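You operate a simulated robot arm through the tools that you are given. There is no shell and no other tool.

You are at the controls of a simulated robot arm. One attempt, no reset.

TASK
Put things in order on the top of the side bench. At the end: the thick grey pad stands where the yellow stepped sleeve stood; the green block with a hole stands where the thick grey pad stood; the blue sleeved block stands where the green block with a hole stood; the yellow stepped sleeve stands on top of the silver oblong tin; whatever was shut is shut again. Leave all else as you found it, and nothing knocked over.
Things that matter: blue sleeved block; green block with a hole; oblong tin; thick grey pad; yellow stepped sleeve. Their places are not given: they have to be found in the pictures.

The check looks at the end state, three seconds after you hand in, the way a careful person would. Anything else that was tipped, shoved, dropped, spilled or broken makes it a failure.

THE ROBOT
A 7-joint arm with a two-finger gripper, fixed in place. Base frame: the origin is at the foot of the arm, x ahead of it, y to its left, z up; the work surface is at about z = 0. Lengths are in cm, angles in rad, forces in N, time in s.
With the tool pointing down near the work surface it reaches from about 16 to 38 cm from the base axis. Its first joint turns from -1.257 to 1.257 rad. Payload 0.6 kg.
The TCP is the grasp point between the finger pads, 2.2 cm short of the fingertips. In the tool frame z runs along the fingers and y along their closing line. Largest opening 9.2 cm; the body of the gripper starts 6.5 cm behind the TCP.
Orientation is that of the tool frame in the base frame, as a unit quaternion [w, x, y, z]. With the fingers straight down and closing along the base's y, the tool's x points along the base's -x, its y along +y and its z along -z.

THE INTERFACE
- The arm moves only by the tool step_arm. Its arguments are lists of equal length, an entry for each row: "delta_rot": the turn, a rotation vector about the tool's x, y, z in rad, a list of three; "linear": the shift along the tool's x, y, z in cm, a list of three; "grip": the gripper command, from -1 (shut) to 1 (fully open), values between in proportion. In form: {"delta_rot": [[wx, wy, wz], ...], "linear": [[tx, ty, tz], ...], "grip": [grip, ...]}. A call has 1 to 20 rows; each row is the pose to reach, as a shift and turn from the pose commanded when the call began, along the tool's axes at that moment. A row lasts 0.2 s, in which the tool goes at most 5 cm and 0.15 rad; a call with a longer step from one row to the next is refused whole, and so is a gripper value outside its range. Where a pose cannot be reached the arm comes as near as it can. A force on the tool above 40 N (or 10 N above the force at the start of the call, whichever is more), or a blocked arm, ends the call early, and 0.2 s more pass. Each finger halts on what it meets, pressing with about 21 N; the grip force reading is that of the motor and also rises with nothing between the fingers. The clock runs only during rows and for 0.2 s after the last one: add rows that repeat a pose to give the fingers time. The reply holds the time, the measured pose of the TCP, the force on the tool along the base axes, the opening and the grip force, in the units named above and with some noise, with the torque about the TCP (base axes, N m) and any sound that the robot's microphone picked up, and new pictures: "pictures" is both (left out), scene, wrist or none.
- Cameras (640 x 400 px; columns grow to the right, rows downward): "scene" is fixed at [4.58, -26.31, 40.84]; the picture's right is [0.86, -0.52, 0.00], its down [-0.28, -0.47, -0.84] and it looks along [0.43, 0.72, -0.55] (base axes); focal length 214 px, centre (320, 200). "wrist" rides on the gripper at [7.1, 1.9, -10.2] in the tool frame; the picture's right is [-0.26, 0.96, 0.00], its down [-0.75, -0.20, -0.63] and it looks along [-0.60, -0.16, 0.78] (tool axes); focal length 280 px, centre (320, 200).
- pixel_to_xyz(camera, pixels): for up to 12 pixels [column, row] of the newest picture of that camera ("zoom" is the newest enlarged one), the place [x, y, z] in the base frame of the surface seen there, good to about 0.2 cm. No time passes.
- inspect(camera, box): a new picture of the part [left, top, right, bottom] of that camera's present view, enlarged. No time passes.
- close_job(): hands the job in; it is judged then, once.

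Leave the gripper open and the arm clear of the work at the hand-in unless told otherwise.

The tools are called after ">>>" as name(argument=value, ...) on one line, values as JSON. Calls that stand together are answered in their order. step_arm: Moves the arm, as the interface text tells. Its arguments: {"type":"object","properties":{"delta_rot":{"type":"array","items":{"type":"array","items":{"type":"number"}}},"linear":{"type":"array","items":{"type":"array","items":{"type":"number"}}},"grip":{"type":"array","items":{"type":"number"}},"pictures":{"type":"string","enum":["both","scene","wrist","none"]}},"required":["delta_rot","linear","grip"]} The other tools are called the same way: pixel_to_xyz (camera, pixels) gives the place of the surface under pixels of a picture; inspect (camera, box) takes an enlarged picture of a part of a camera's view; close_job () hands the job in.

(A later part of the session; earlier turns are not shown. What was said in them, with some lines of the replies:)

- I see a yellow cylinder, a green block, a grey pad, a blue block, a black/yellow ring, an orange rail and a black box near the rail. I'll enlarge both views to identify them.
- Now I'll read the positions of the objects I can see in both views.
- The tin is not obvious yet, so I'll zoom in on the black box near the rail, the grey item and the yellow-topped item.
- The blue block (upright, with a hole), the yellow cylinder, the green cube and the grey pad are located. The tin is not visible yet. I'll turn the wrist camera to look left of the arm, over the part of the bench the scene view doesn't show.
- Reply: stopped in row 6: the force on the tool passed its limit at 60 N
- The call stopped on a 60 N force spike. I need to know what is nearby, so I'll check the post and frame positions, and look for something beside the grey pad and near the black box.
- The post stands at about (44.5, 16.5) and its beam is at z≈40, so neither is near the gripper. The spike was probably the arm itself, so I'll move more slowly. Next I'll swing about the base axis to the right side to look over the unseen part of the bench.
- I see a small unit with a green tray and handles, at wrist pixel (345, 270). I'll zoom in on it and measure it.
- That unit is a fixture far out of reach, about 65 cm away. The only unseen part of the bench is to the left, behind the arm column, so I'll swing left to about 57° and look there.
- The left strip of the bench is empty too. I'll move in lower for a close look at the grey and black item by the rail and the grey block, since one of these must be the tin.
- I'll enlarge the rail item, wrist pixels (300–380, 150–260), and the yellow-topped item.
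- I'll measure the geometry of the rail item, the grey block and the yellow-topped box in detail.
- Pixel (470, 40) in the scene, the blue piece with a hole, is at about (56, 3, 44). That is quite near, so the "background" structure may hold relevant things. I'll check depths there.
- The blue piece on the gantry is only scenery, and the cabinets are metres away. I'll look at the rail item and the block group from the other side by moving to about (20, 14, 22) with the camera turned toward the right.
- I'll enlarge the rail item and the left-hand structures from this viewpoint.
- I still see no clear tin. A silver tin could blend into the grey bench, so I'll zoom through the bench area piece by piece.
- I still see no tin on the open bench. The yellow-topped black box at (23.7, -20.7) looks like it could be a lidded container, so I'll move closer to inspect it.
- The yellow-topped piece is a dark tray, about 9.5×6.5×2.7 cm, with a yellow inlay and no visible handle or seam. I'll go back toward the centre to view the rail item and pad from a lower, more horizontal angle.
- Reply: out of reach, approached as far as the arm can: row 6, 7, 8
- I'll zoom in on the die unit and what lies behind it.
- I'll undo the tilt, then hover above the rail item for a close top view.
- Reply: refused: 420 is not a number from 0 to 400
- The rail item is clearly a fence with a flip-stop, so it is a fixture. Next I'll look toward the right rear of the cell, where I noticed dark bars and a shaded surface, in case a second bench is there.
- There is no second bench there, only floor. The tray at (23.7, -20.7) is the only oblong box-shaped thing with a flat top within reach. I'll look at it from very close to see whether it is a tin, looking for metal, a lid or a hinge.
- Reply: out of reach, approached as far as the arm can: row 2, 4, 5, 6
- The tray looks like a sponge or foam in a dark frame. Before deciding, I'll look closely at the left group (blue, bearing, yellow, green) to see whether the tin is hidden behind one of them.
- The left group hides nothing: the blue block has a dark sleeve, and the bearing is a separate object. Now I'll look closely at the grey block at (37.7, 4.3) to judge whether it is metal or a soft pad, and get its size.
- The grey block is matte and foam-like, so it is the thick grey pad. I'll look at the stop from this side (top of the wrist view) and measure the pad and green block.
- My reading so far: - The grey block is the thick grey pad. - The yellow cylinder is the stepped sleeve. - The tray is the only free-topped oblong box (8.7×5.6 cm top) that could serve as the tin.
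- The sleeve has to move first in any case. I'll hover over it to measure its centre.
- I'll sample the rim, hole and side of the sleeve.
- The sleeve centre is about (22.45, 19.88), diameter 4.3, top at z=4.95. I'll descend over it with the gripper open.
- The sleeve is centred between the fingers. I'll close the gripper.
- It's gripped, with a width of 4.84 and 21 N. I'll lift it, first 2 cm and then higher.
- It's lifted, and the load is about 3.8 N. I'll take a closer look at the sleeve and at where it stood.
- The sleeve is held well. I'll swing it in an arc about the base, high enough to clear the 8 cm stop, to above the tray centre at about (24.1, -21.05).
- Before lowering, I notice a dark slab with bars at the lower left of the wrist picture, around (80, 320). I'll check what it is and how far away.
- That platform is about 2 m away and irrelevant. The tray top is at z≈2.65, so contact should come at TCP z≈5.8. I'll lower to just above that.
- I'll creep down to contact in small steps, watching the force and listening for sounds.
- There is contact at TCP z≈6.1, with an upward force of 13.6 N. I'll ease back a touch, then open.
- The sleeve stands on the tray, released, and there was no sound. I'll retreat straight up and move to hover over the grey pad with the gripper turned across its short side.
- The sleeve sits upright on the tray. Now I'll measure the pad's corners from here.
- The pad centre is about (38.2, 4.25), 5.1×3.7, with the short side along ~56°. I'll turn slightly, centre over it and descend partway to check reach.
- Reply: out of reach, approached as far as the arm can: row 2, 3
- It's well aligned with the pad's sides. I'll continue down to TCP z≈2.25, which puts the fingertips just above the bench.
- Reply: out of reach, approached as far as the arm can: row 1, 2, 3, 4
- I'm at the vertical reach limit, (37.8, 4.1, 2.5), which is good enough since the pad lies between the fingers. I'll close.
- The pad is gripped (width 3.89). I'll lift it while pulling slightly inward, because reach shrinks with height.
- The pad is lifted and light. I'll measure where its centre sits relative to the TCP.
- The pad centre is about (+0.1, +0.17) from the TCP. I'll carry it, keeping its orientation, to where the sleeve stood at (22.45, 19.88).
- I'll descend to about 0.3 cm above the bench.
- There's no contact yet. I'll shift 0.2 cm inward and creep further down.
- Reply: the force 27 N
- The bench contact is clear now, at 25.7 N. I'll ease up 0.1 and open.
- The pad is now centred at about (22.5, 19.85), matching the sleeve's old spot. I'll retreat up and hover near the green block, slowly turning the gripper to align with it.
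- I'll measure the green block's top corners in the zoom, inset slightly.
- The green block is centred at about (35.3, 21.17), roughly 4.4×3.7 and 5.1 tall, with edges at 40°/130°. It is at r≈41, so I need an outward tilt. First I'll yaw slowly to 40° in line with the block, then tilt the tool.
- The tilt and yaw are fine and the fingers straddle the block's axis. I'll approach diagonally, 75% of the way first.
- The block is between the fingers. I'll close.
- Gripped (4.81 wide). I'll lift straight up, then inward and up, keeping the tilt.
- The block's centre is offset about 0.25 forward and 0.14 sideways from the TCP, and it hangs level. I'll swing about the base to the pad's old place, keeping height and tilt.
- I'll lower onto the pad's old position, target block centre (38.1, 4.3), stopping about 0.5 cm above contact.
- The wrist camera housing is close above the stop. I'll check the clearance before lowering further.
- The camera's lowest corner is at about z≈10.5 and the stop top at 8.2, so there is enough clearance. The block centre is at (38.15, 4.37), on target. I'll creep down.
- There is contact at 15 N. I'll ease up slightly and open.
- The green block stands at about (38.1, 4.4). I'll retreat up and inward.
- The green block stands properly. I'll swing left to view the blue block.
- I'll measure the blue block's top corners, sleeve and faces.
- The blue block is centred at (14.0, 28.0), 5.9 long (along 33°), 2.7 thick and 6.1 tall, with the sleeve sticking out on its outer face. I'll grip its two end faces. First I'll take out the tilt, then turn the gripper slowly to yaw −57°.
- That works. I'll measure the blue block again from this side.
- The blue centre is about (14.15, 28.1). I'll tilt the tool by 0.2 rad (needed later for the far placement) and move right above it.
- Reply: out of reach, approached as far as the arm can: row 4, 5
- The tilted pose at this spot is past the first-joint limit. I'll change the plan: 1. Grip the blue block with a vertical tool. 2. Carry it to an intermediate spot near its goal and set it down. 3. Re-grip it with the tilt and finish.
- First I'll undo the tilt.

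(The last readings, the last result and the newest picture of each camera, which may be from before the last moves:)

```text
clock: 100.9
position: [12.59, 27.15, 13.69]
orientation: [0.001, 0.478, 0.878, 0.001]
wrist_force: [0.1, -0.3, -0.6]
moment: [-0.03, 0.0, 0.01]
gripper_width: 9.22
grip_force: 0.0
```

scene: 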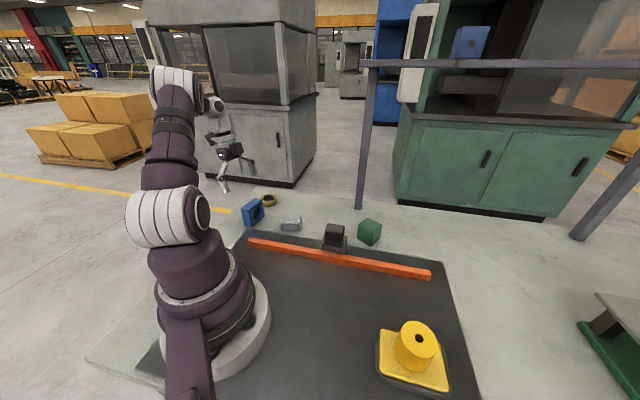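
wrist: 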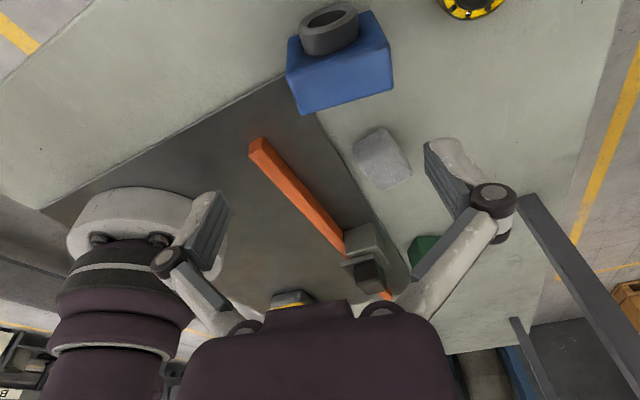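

I'll centre over the blue block and descend most of the way to verify alignment.

>>> step_arm(delta_rot=[[0, 0, 0], [0, 0, 0], [0, 0, 0], [0, 0, 0], [0, 0, 0], [0, 0, 0]], linear=[[-0.03, 0.9, 0], [-0.05, 1.83, 0], [-0.05, 1.83, 2], [-0.05, 1.83, 4], [-0.05, 1.83, 5.5], [-0.05, 1.83, 5.5]], grip=[1, 1, 1, 1, 1, 1])

>>> inspect(camera="wrist", box=[220, 60, 420, 220])

```text
clock: 102.3
position: [14.33, 28.24, 8.33]
orientation: [0.001, 0.478, 0.878, 0.001]
wrist_force: [0.2, -0.7, 0.5]
moment: [-0.01, -0.03, 0.0]
gripper_width: 9.19
grip_force: 0.1
```

scene: 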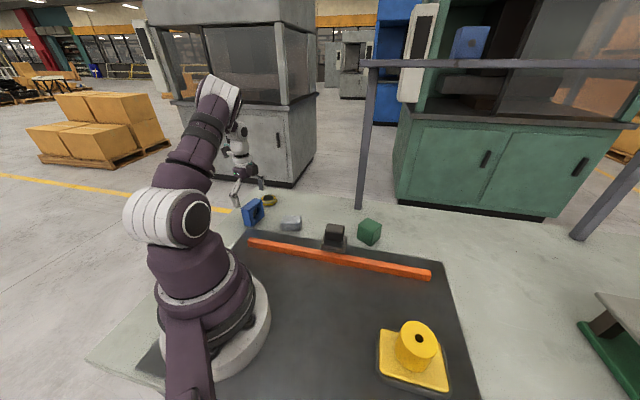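
wrist: 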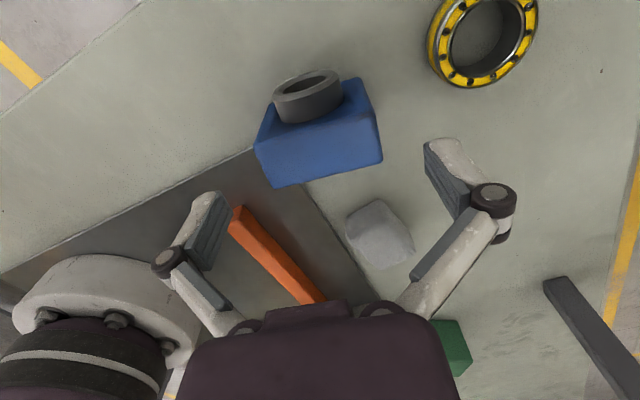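

```text
2.50 times, centred on (320, 140) of wrist
```

zoom: 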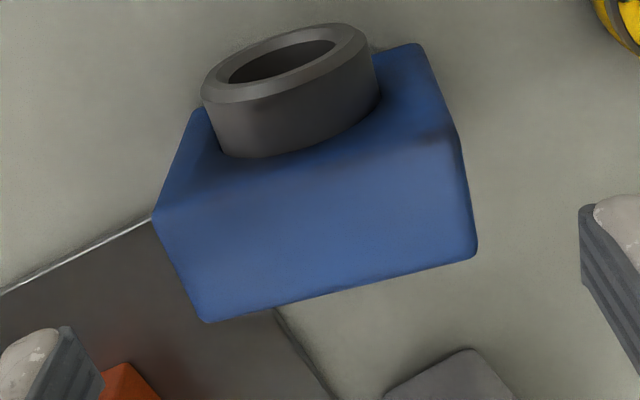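

>>> pixel_to_xyz(camera="zoom", pixels=[[162, 222], [442, 142], [470, 245], [212, 312], [320, 235]])

```text
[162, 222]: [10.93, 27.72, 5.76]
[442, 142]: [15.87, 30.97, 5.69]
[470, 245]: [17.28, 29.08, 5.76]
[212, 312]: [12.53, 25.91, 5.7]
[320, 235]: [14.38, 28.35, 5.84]
```

The alignment is good. I'll descend to TCP z≈3.2.

>>> step_arm(delta_rot=[[0, 0, 0], [0, 0, 0], [0, 0, 0], [0, 0, 0], [0, 0, 0]], linear=[[0, -0.1, 1.5], [0, -0.1, 3], [0, -0.1, 4.3], [0, -0.1, 5.1], [0, -0.1, 5.1]], grip=[1, 1, 1, 1, 1], pictures="wrist")

```text
clock: 103.5
position: [14.11, 28.23, 3.15]
orientation: [0.001, 0.478, 0.879, 0.001]
wrist_force: [-0.3, 0.7, -1.0]
moment: [-0.02, -0.02, 0.01]
gripper_width: 9.2
grip_force: 0.1
```

wrist: 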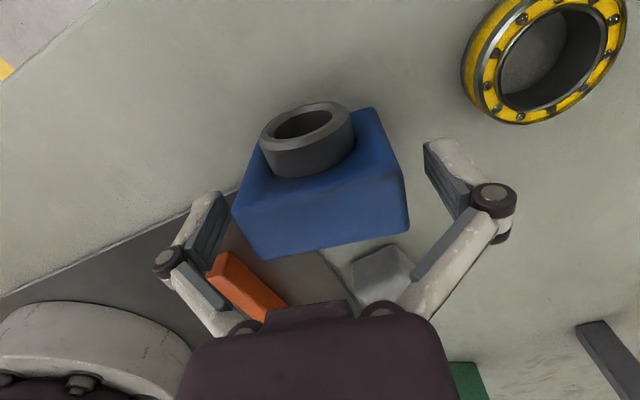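

>>> step_arm(delta_rot=[[0, 0, 0], [0, 0, 0], [0, 0, 0], [0, 0, 0], [0, 0, 0]], linear=[[0, 0, 0], [0, 0, 0], [0, 0, 0], [0, 0, 0], [0, 0, 0]], grip=[0.5, 0.2, -0.2, -1, -1], pictures="wrist")

```text
clock: 104.7
position: [14.19, 28.17, 3.13]
orientation: [0.002, 0.478, 0.878, 0.002]
wrist_force: [1.6, -1.6, 9.9]
moment: [0.01, -0.07, 0.12]
gripper_width: 6.37
grip_force: 21.0
```

wrist: 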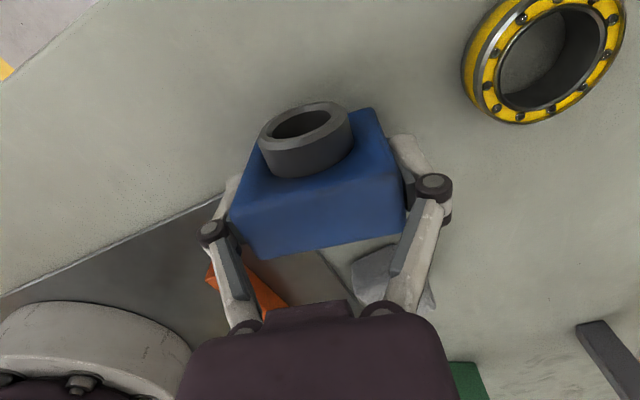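

It's gripped (6.37 wide). I'll lift it.

>>> step_arm(delta_rot=[[0, 0, 0], [0, 0, 0], [0, 0, 0], [0, 0, 0], [0, 0, 0], [0, 0, 0]], linear=[[0, 0, -0.5], [0, 0, -1.5], [0, 0, -3.5], [0, 0, -6], [0, 0, -8.5], [0, 0, -10.5]], grip=[-1, -1, -1, -1, -1, -1])

```text
clock: 106.1
position: [14.35, 27.99, 13.66]
orientation: [0.0, 0.478, 0.878, 0.002]
wrist_force: [0.2, 0.2, -3.4]
moment: [-0.04, -0.02, -0.03]
gripper_width: 6.37
grip_force: 20.0
```

scene: 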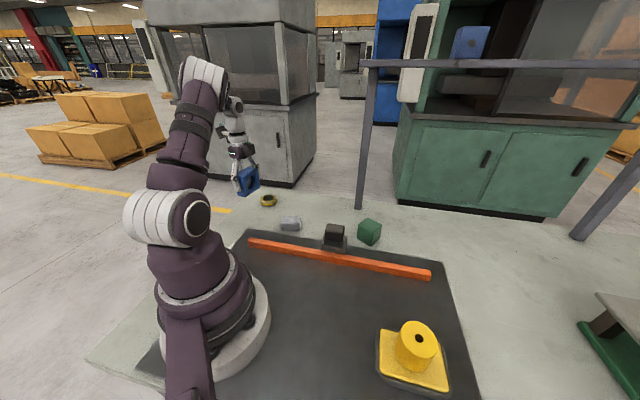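
wrist: 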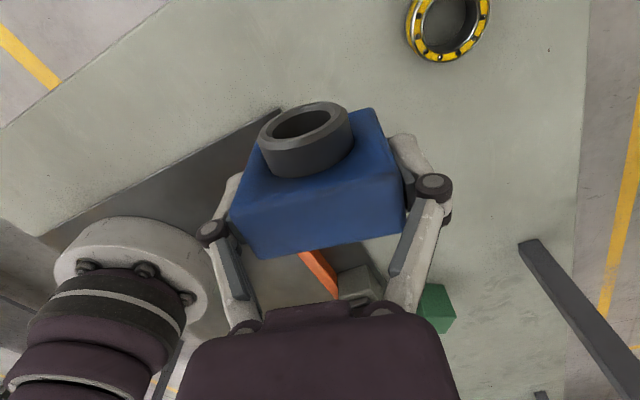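

I'll carry it to the intermediate spot near (31.2, 18), turning it so that its long side is tangential.

>>> step_arm(delta_rot=[[0, 0, -0.09], [0, 0, -0.18], [0, 0, -0.27], [0, 0, -0.36], [0, 0, -0.45], [0, 0, -0.54], [0, 0, -0.63], [0, 0, -0.72], [0, 0, -0.81], [0, 0, -0.9], [0, 0, -0.99], [0, 0, -1.08], [0, 0, -1.17], [0, 0, -1.26], [0, 0, -1.35], [0, 0, -1.44], [0, 0, -1.536], [0, 0, -1.536]], linear=[[-1.03, 0.51, 0], [-2.06, 1.03, 0], [-3.1, 1.54, 0], [-4.13, 2.05, 0], [-5.16, 2.57, 0], [-6.19, 3.08, 0], [-7.22, 3.59, 0], [-8.25, 4.11, 0], [-9.29, 4.62, 0], [-10.32, 5.14, 0], [-11.35, 5.65, 0], [-12.38, 6.16, 0], [-13.41, 6.68, 0], [-14.44, 7.19, 0], [-15.48, 7.7, 0], [-16.51, 8.22, 0], [-17.54, 8.73, 0], [-17.54, 8.73, 0]], grip=[-1, -1, -1, -1, -1, -1, -1, -1, -1, -1, -1, -1, -1, -1, -1, -1, -1, -1])

```text
clock: 109.9
position: [30.98, 18.17, 13.64]
orientation: [0.0, -0.267, 0.964, 0.0]
wrist_force: [-0.7, -0.3, -4.3]
moment: [-0.01, 0.0, -0.02]
gripper_width: 6.39
grip_force: 21.2
```

scene: 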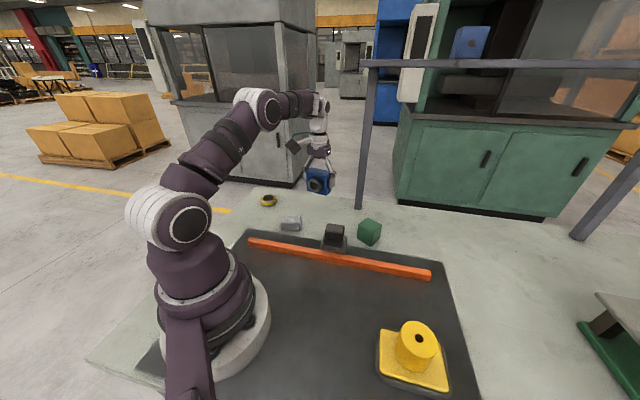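
wrist: 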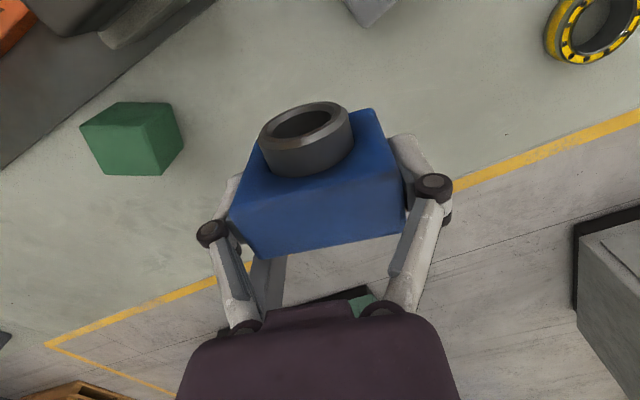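

I'll lower it to just above the bench here.

>>> step_arm(delta_rot=[[0, 0, 0], [0, 0, 0], [0, 0, 0], [0, 0, 0], [0, 0, 0], [0, 0, 0], [0, 0, 0]], linear=[[0, 0, 2], [0, 0, 4], [0, 0, 6], [0, 0, 8], [0, 0, 9.5], [0, 0, 10.1], [0, 0, 10.1]], grip=[-1, -1, -1, -1, -1, -1, -1], pictures="scene")

>>> step_arm(delta_rot=[[0, 0, 0], [0, 0, 0], [0, 0, 0]], linear=[[0, 0, 0.12], [0, 0, 0.24], [0, 0, 0.24]], grip=[-1, -1, -1], pictures="none")

```text
clock: 111.5
position: [30.84, 18.13, 3.44]
orientation: [0.002, -0.267, 0.964, 0.0]
wrist_force: [0.8, -0.3, -3.5]
moment: [0.0, -0.01, -0.02]
gripper_width: 6.38
grip_force: 21.3
```

scene: 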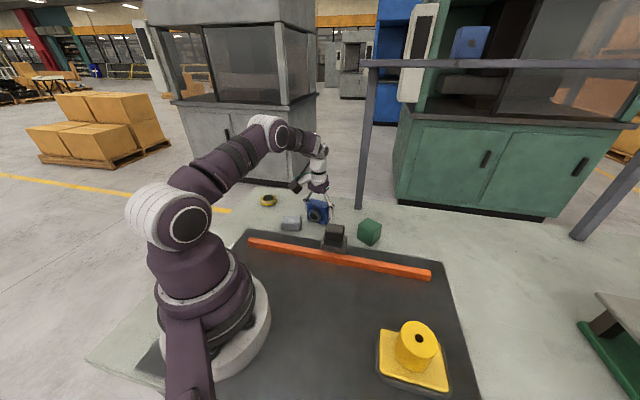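

```text
clock: 112.3
position: [30.94, 18.17, 3.37]
orientation: [0.001, -0.266, 0.964, 0.0]
wrist_force: [0.1, -0.5, -3.1]
moment: [0.01, -0.03, -0.01]
gripper_width: 6.38
grip_force: 21.0
```

>>> step_arm(delta_rot=[[0, 0, 0], [0, 0, 0], [0, 0, 0]], linear=[[0, 0, 0.12], [0, 0, 0.22], [0, 0, 0.22]], grip=[-1, -1, -1], pictures="none")

```text
clock: 113.1
position: [31.04, 18.19, 3.12]
orientation: [0.002, -0.267, 0.964, 0.0]
wrist_force: [-2.7, -1.3, 12.5]
moment: [-0.11, 0.16, 0.12]
gripper_width: 6.41
grip_force: 20.8
```

There is contact. I'll ease, open, and then tilt 0.3 rad in place with open fingers.

>>> step_arm(delta_rot=[[0, 0, 0], [0, 0, 0], [0, 0, 0], [0, 0, 0], [0, 0, 0]], linear=[[0, 0, -0.1], [0, 0, -0.1], [0, 0, -0.1], [0, 0, -0.1], [0, 0, -0.1]], grip=[-1, 0.45, 0.7, 1, 1], pictures="wrist")

>>> step_arm(delta_rot=[[0, -0.06, 0], [0, -0.12, 0], [0, -0.18, 0], [0, -0.24, 0], [0, -0.3, 0], [0, -0.3, 0]], linear=[[0.06, 0, 0], [0.12, 0, 0], [0.18, 0, 0], [0.24, 0, 0], [0.3, 0, 0], [0.3, 0, 0]], grip=[1, 1, 1, 1, 1, 1])

```text
clock: 114.3
position: [31.05, 18.17, 3.23]
orientation: [0.001, -0.266, 0.964, 0.0]
wrist_force: [-0.9, 0.0, 0.2]
moment: [-0.02, 0.03, -0.02]
gripper_width: 9.21
grip_force: 0.0
```

wrist: 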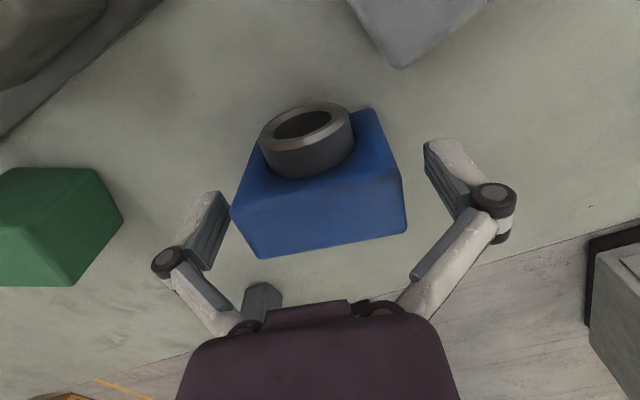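

```text
clock: 115.7
position: [30.58, 17.89, 3.27]
orientation: [0.146, -0.263, 0.953, 0.04]
wrist_force: [-0.2, -0.1, -0.6]
moment: [0.01, -0.01, -0.03]
gripper_width: 9.2
grip_force: 0.0
```

scene: 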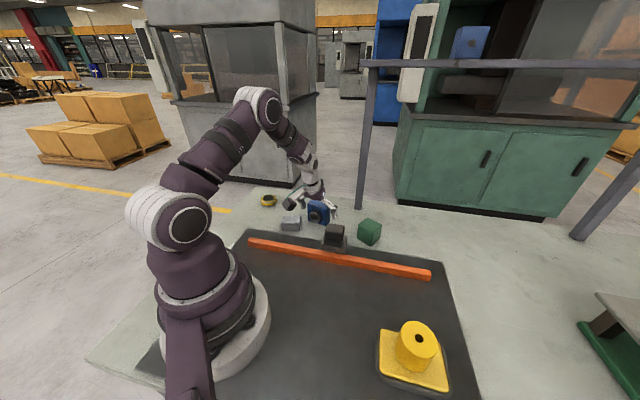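
wrist: 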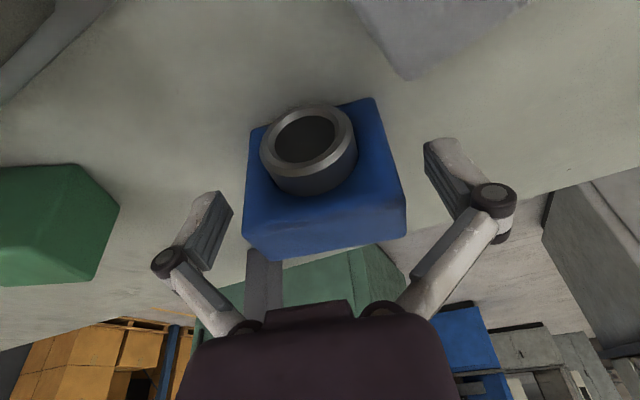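

I'll measure the block's top relative to the TCP.

>>> inspect(camera="wrist", box=[220, 80, 420, 270])

>>> pixel_to_xyz(camera="wrist", pixels=[[248, 222], [400, 192], [403, 225], [270, 256], [325, 225]])

```text
2.11 times, centred on (320, 175) of wrist
```

zoom: 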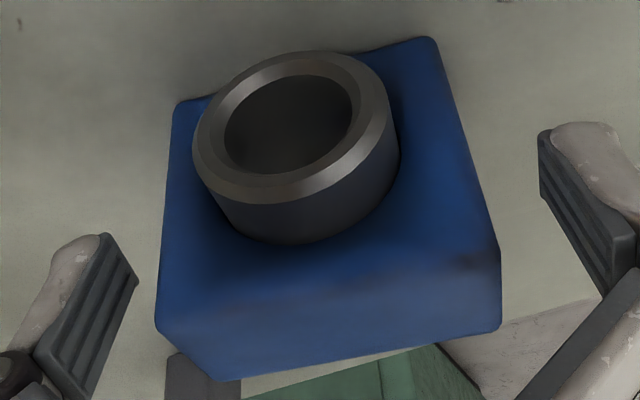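

```text
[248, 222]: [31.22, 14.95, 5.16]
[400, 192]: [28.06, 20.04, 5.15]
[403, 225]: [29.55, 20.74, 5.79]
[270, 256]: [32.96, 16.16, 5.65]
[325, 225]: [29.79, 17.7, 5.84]
```

The block's centre is about at the TCP. I'll shift 0.3 inward and close on the end faces.

>>> step_arm(delta_rot=[[0, 0, 0], [0, 0, 0], [0, 0, 0], [0, 0, 0], [0, 0, 0], [0, 0, 0]], linear=[[0.29, 0, -0.09], [0.29, 0, -0.09], [0.29, 0, -0.09], [0.29, 0, -0.09], [0.29, 0, -0.09], [0.29, 0, -0.09]], grip=[1, 0.6, 0.2, -0.3, -1, -1], pictures="wrist")

```text
clock: 117.1
position: [30.48, 17.88, 3.24]
orientation: [0.145, -0.264, 0.953, 0.041]
wrist_force: [-1.8, 0.5, 2.8]
moment: [-0.03, -0.01, 0.02]
gripper_width: 6.41
grip_force: 21.1
```

wrist: 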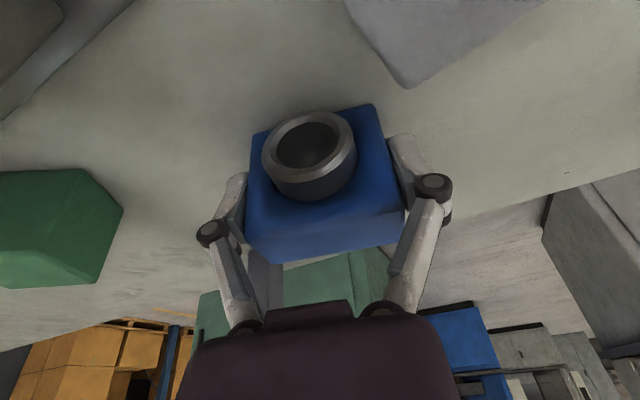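

I'll lift 3 cm and check the hold.

>>> step_arm(delta_rot=[[0, 0, 0], [0, 0, 0], [0, 0, 0], [0, 0, 0], [0, 0, 0]], linear=[[-0.15, 0, -0.48], [-0.3, 0, -0.95], [-0.6, 0, -1.91], [-0.9, 0, -2.86], [-0.9, 0, -2.86]], grip=[-1, -1, -1, -1, -1])

>>> pixel_to_xyz(camera="wrist", pixels=[[250, 226], [400, 196], [401, 226], [272, 258], [325, 228], [382, 130], [262, 150]])

>>> inspect(camera="scene", box=[270, 150, 390, 250])

```text
clock: 118.3
position: [30.36, 17.87, 6.25]
orientation: [0.145, -0.263, 0.953, 0.04]
wrist_force: [-0.2, -0.2, -3.7]
moment: [0.01, 0.02, 0.02]
gripper_width: 6.38
grip_force: 21.3
```

scene: 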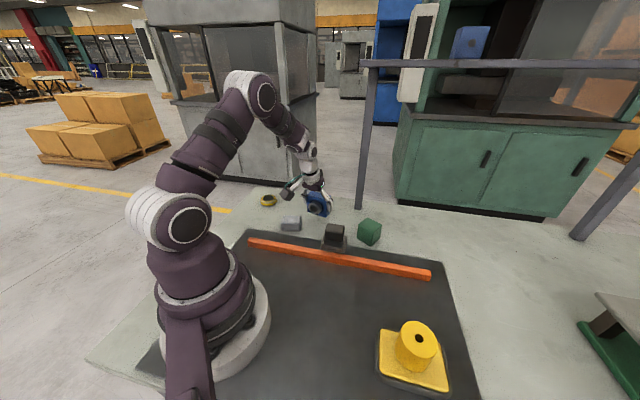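
wrist: 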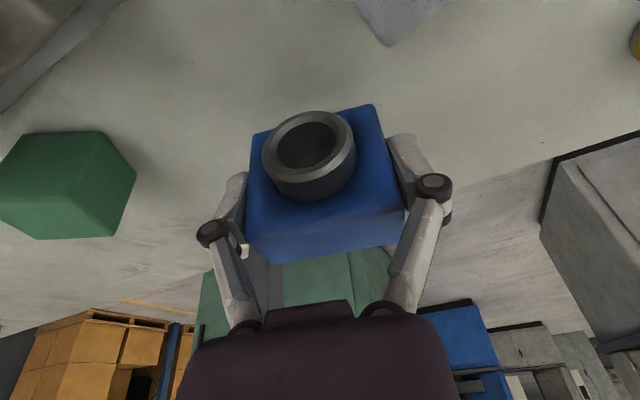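

```text
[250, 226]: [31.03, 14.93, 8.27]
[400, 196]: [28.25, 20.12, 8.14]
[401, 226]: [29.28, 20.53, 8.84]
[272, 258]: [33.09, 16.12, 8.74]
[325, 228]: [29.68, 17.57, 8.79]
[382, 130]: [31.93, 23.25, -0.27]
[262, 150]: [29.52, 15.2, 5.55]
```

```text
4.00 times, centred on (330, 200) of scene
```

zoom: 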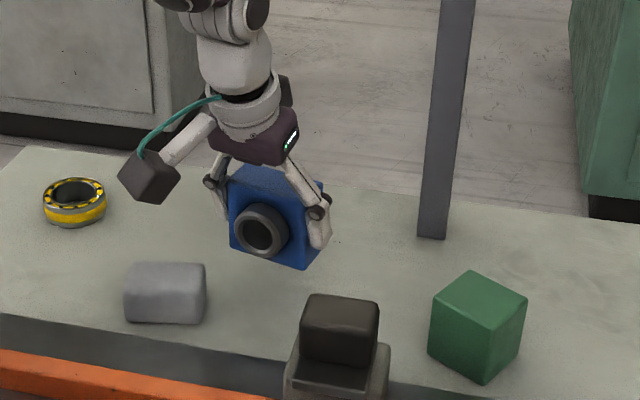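

The block is held upright. I'll move it outward horizontally to the green block's old place, target centre (35.3, 21.17).

>>> step_arm(delta_rot=[[0, 0, 0], [0, 0, 0], [0, 0, 0], [0, 0, 0], [0, 0, 0], [0, 0, 0], [0, 0, 0]], linear=[[-0.91, 0.05, 0.28], [-1.81, 0.09, 0.57], [-2.72, 0.14, 0.85], [-3.63, 0.19, 1.13], [-4.53, 0.23, 1.42], [-5.44, 0.28, 1.7], [-5.44, 0.28, 1.7]], grip=[-1, -1, -1, -1, -1, -1, -1])

>>> pixel_to_xyz(camera="wrist", pixels=[[250, 226], [400, 196], [401, 226], [272, 258], [325, 228]])

```text
clock: 119.9
position: [35.32, 21.03, 6.27]
orientation: [0.145, -0.264, 0.953, 0.041]
wrist_force: [0.6, 0.1, -4.4]
moment: [-0.01, 0.0, -0.03]
gripper_width: 6.39
grip_force: 21.1
```

scene: 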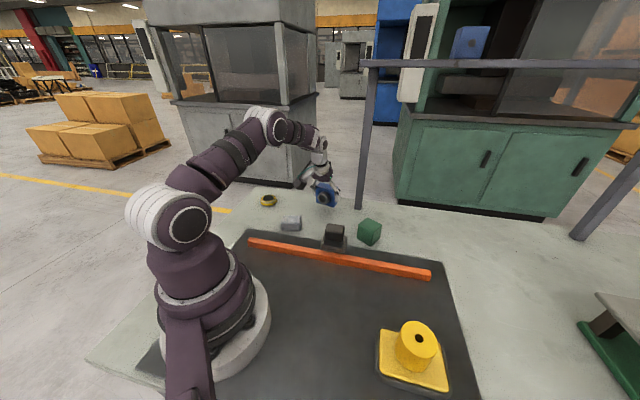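
wrist: 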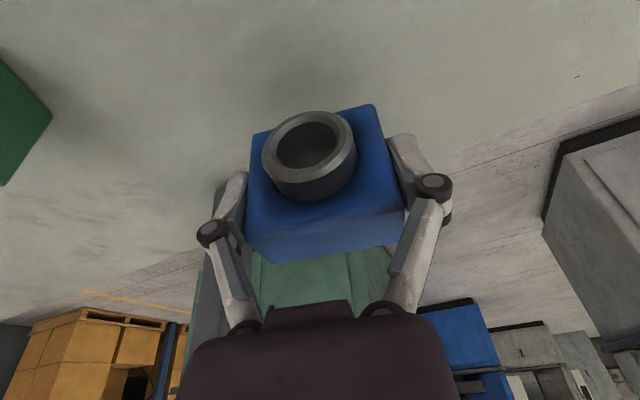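

```text
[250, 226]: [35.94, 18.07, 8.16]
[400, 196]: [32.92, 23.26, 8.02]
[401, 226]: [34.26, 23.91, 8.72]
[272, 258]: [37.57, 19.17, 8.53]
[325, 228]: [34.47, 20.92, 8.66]
```

The block centre is at about (35.3, 21.2), on target. I'll lower it.

>>> step_arm(delta_rot=[[0, 0, 0], [0, 0, 0], [0, 0, 0], [0, 0, 0], [0, 0, 0]], linear=[[0.3, 0, 0.95], [0.55, 0, 1.75], [0.75, 0, 2.4], [0.8, 0, 2.58], [0.8, 0, 2.58]], grip=[-1, -1, -1, -1, -1], pictures="none")

>>> step_arm(delta_rot=[[0, 0, 0], [0, 0, 0], [0, 0, 0]], linear=[[0.04, 0, 0.12], [0.08, 0, 0.24], [0.08, 0, 0.24]], grip=[-1, -1, -1], pictures="none")

```text
clock: 121.1
position: [35.36, 21.12, 3.5]
orientation: [0.145, -0.263, 0.953, 0.04]
wrist_force: [-1.1, -0.1, -4.3]
moment: [-0.01, 0.01, -0.03]
gripper_width: 6.36
grip_force: 21.0
```

```text
clock: 121.9
position: [35.2, 21.01, 3.19]
orientation: [0.144, -0.263, 0.953, 0.041]
wrist_force: [0.7, -0.4, -3.8]
moment: [0.01, 0.0, 0.0]
gripper_width: 6.37
grip_force: 20.8
```

>>> step_arm(delta_rot=[[0, 0, 0], [0, 0, 0], [0, 0, 0]], linear=[[0.03, 0, 0.1], [0.06, 0, 0.19], [0.06, 0, 0.19]], grip=[-1, -1, -1], pictures="none")

```text
clock: 122.7
position: [35.26, 21.01, 3.06]
orientation: [0.147, -0.263, 0.953, 0.041]
wrist_force: [5.9, 2.3, 12.1]
moment: [0.11, -0.17, 0.05]
gripper_width: 6.34
grip_force: 21.5
```

There is contact. I'll ease slightly and open.

>>> step_arm(delta_rot=[[0, 0, 0], [0, 0, 0], [0, 0, 0], [0, 0, 0], [0, 0, 0], [0, 0, 0]], linear=[[-0.02, 0, -0.06], [-0.02, 0, -0.06], [-0.02, 0, -0.06], [-0.02, 0, -0.06], [-0.02, 0, -0.06], [-0.02, 0, -0.06]], grip=[-1, 0.42, 0.5, 0.8, 1, 1])

>>> pixel_to_xyz(camera="wrist", pixels=[[250, 226], [400, 196], [401, 226], [272, 258], [325, 228]])

```text
clock: 124.1
position: [35.24, 21.11, 3.0]
orientation: [0.146, -0.264, 0.953, 0.04]
wrist_force: [0.3, -0.6, 0.4]
moment: [0.02, -0.01, 0.02]
gripper_width: 9.22
grip_force: 0.1
```

scene: 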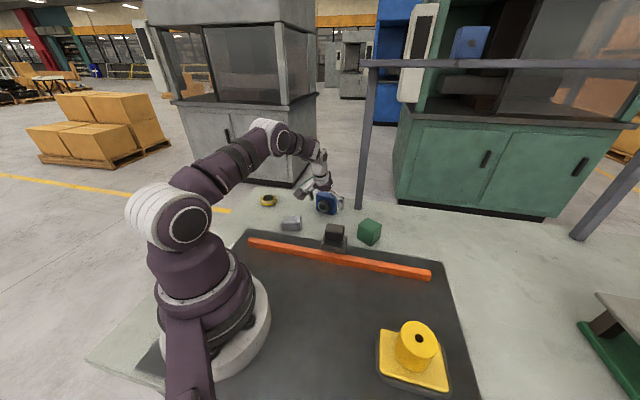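
wrist: 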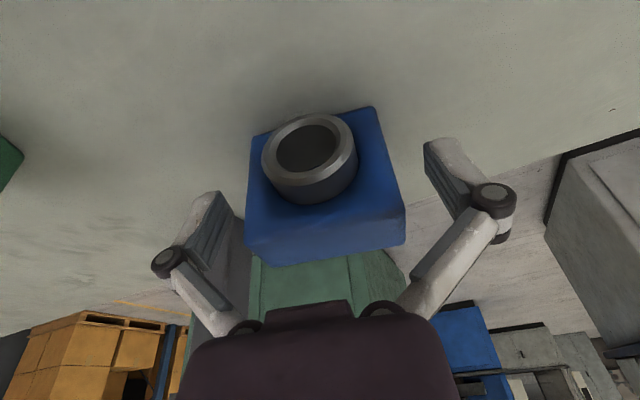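

```text
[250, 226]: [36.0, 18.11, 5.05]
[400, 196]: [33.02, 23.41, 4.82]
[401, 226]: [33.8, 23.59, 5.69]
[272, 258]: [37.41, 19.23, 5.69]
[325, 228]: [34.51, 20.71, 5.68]
```

The blue block is released at about (35.2, 21.15). I'll retreat up and inward.

>>> step_arm(delta_rot=[[0, 0, 0], [0, 0, 0], [0, 0, 0], [0, 0, 0], [0, 0, 0], [0, 0, 0], [0, 0, 0]], linear=[[-0.3, 0, -0.95], [-0.9, 0, -2.86], [-1.49, 0, -4.77], [-1.13, 0, -6.98], [0.18, 0, -9.48], [1.79, 0, -11.04], [1.79, 0, -11.04]], grip=[1, 1, 1, 1, 1, 1, 1])

>>> inspect(camera="scene", box=[240, 180, 400, 280])

>>> inspect(camera="scene", box=[360, 300, 480, 400])

```text
clock: 125.7
position: [31.04, 18.31, 12.97]
orientation: [0.145, -0.264, 0.953, 0.04]
wrist_force: [0.8, 0.0, 0.2]
moment: [-0.02, 0.0, 0.02]
gripper_width: 9.21
grip_force: 0.1
```

scene: 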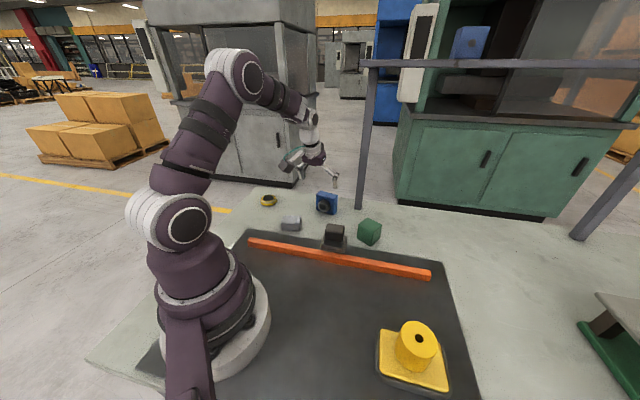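
wrist: 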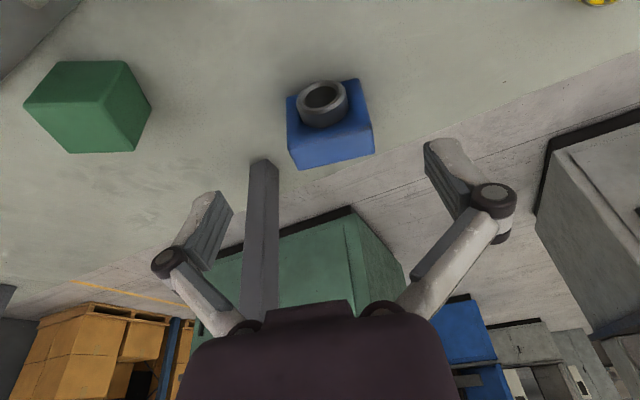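

```text
4.00 times, centred on (320, 230) of scene
```

zoom: 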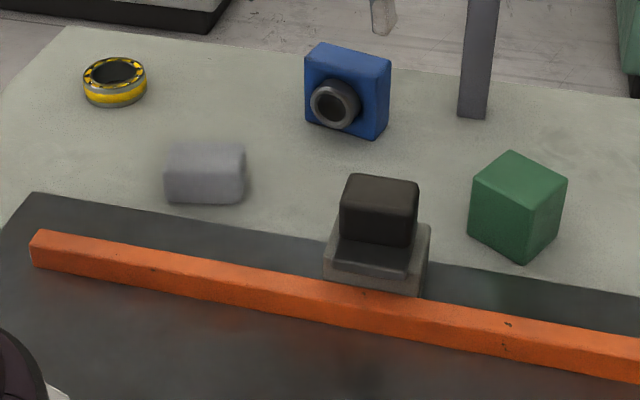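

```text
4.00 times, centred on (420, 350) of scene
```

zoom: 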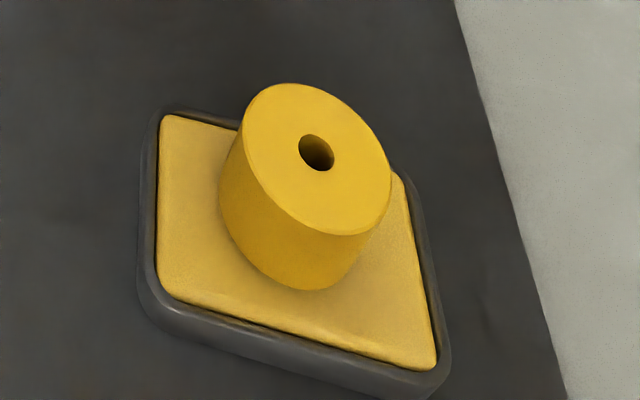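

Everything is placed: pad at (22.5, 19.9), green block at (38.1, 4.4), blue block at (35.2, 21.2), and sleeve upright on the oblong tin-like box. I'll straighten the tool and withdraw upward to a clear pose.

>>> step_arm(delta_rot=[[0, 0.06, 0], [0, 0.12, 0], [0, 0.18, 0], [0, 0.24, 0], [0, 0.3, 0], [0, 0.3, 0]], linear=[[0.4, 0, -0.6], [0.8, 0, -1.2], [1.2, 0, -1.8], [1.6, 0, -2.4], [2, 0, -3], [2, 0, -3]], grip=[1, 1, 1, 1, 1, 1], pictures="none")

>>> step_arm(delta_rot=[[0, 0, 0], [0, 0, 0], [0, 0, 0], [0, 0, 0], [0, 0, 0], [0, 0, 0], [0, 0, 0], [0, 0, 0]], linear=[[1.5, 0, -1.8], [3, 0, -3.6], [4.5, 0, -5.4], [6, 0, -7.2], [7.5, 0, -9], [9, 0, -10.8], [10.5, 0, -12.6], [10.5, 0, -14]], grip=[1, 1, 1, 1, 1, 1, 1, 1])

```text
clock: 127.1
position: [28.51, 16.92, 15.34]
orientation: [0.0, -0.266, 0.964, 0.001]
wrist_force: [0.8, 0.6, 0.0]
moment: [0.0, 0.01, -0.01]
gripper_width: 9.21
grip_force: 0.1
```

```text
clock: 128.9
position: [19.52, 11.43, 29.36]
orientation: [0.001, -0.266, 0.964, 0.0]
wrist_force: [-0.2, -0.2, -0.3]
moment: [0.02, 0.01, -0.02]
gripper_width: 9.18
grip_force: 0.2
```

scene: 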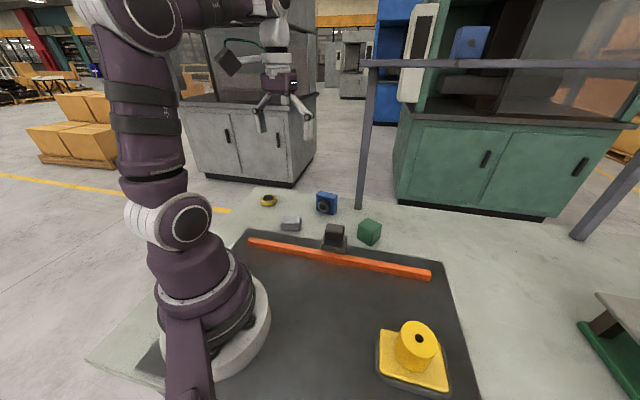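
wrist: 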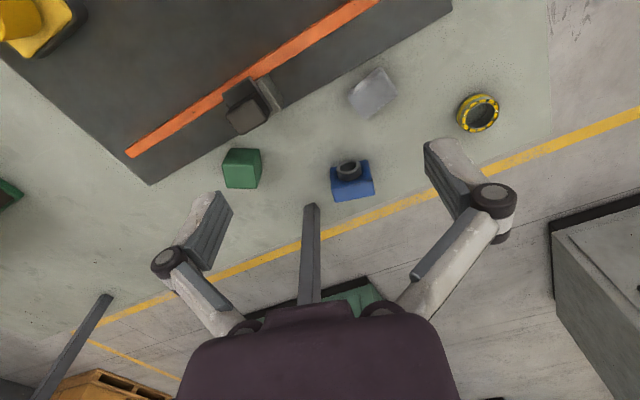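

The pictures show everything upright, the stop, rail and bearing undisturbed, and the arm clear with the gripper open. I'll do a last position check before handing in.

>>> pixel_to_xyz(camera="scene", pixels=[[335, 230], [269, 199], [291, 222], [370, 228], [326, 198], [418, 335], [340, 258]])

>>> inspect(camera="scene", box=[240, 180, 480, 400])

```text
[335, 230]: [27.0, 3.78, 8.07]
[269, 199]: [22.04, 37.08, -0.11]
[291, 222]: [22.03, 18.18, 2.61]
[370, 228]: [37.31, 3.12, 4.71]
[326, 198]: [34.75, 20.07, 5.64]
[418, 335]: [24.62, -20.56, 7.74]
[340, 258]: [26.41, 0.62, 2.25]
```

```text
1.82 times, centred on (360, 290) of scene
```

zoom: 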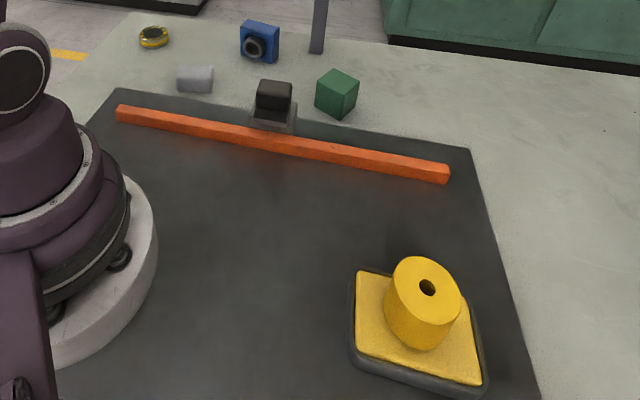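

The stop, rail and bearing read the same as at the start, and the moved items stand at their targets. I'm handing in.

>>> close_job()

```text
The job is handed in.
```

I moved all four objects and handed the job in, but I'm not certain I put the yellow sleeve on the right thing. I never found an object that was clearly a silver oblong tin.

| Object | Where it stands now | How close to target |
|---|---|---|
| Thick grey pad | Where the yellow sleeve stood, about (22.5, 19.9) | within about 0.1 cm, by the camera readings |
| Green block | Where the grey pad stood, about (38.1, 4.4) | within about 0.1 cm; turned about 25° from its original heading |
| Blue sleeved block | Where the green block stood, about (35.2, 21.15) | within about 0.1 cm; turned so its sleeve faces the robot |
| Yellow sleeve | On the dark rounded box with the yellow top, about (24, -21) | depends on whether that box is the tin |

- **The tin:** I searched the bench within reach from several angles. The dark box, about 9.5 × 6.5 × 2.7 cm, was the only oblong box with a free, flat top big enough for the sleeve. Its body is dark grey with a yellow inlay, not plainly silver, so this is a best guess. If the tin is something else, that part of the task is wrong.
- **Names:** I saw no hole in the green block and no step on the yellow sleeve. I identified them by colour and because nothing else matched.
- **Shut things:** I found nothing within reach that opened, so I opened nothing.
- **Everything else:** The stop, the rail and the black-and-yellow bearing read the same positions at the end as at the start. Nothing was knocked over. The gripper is open and the arm is clear of the work.
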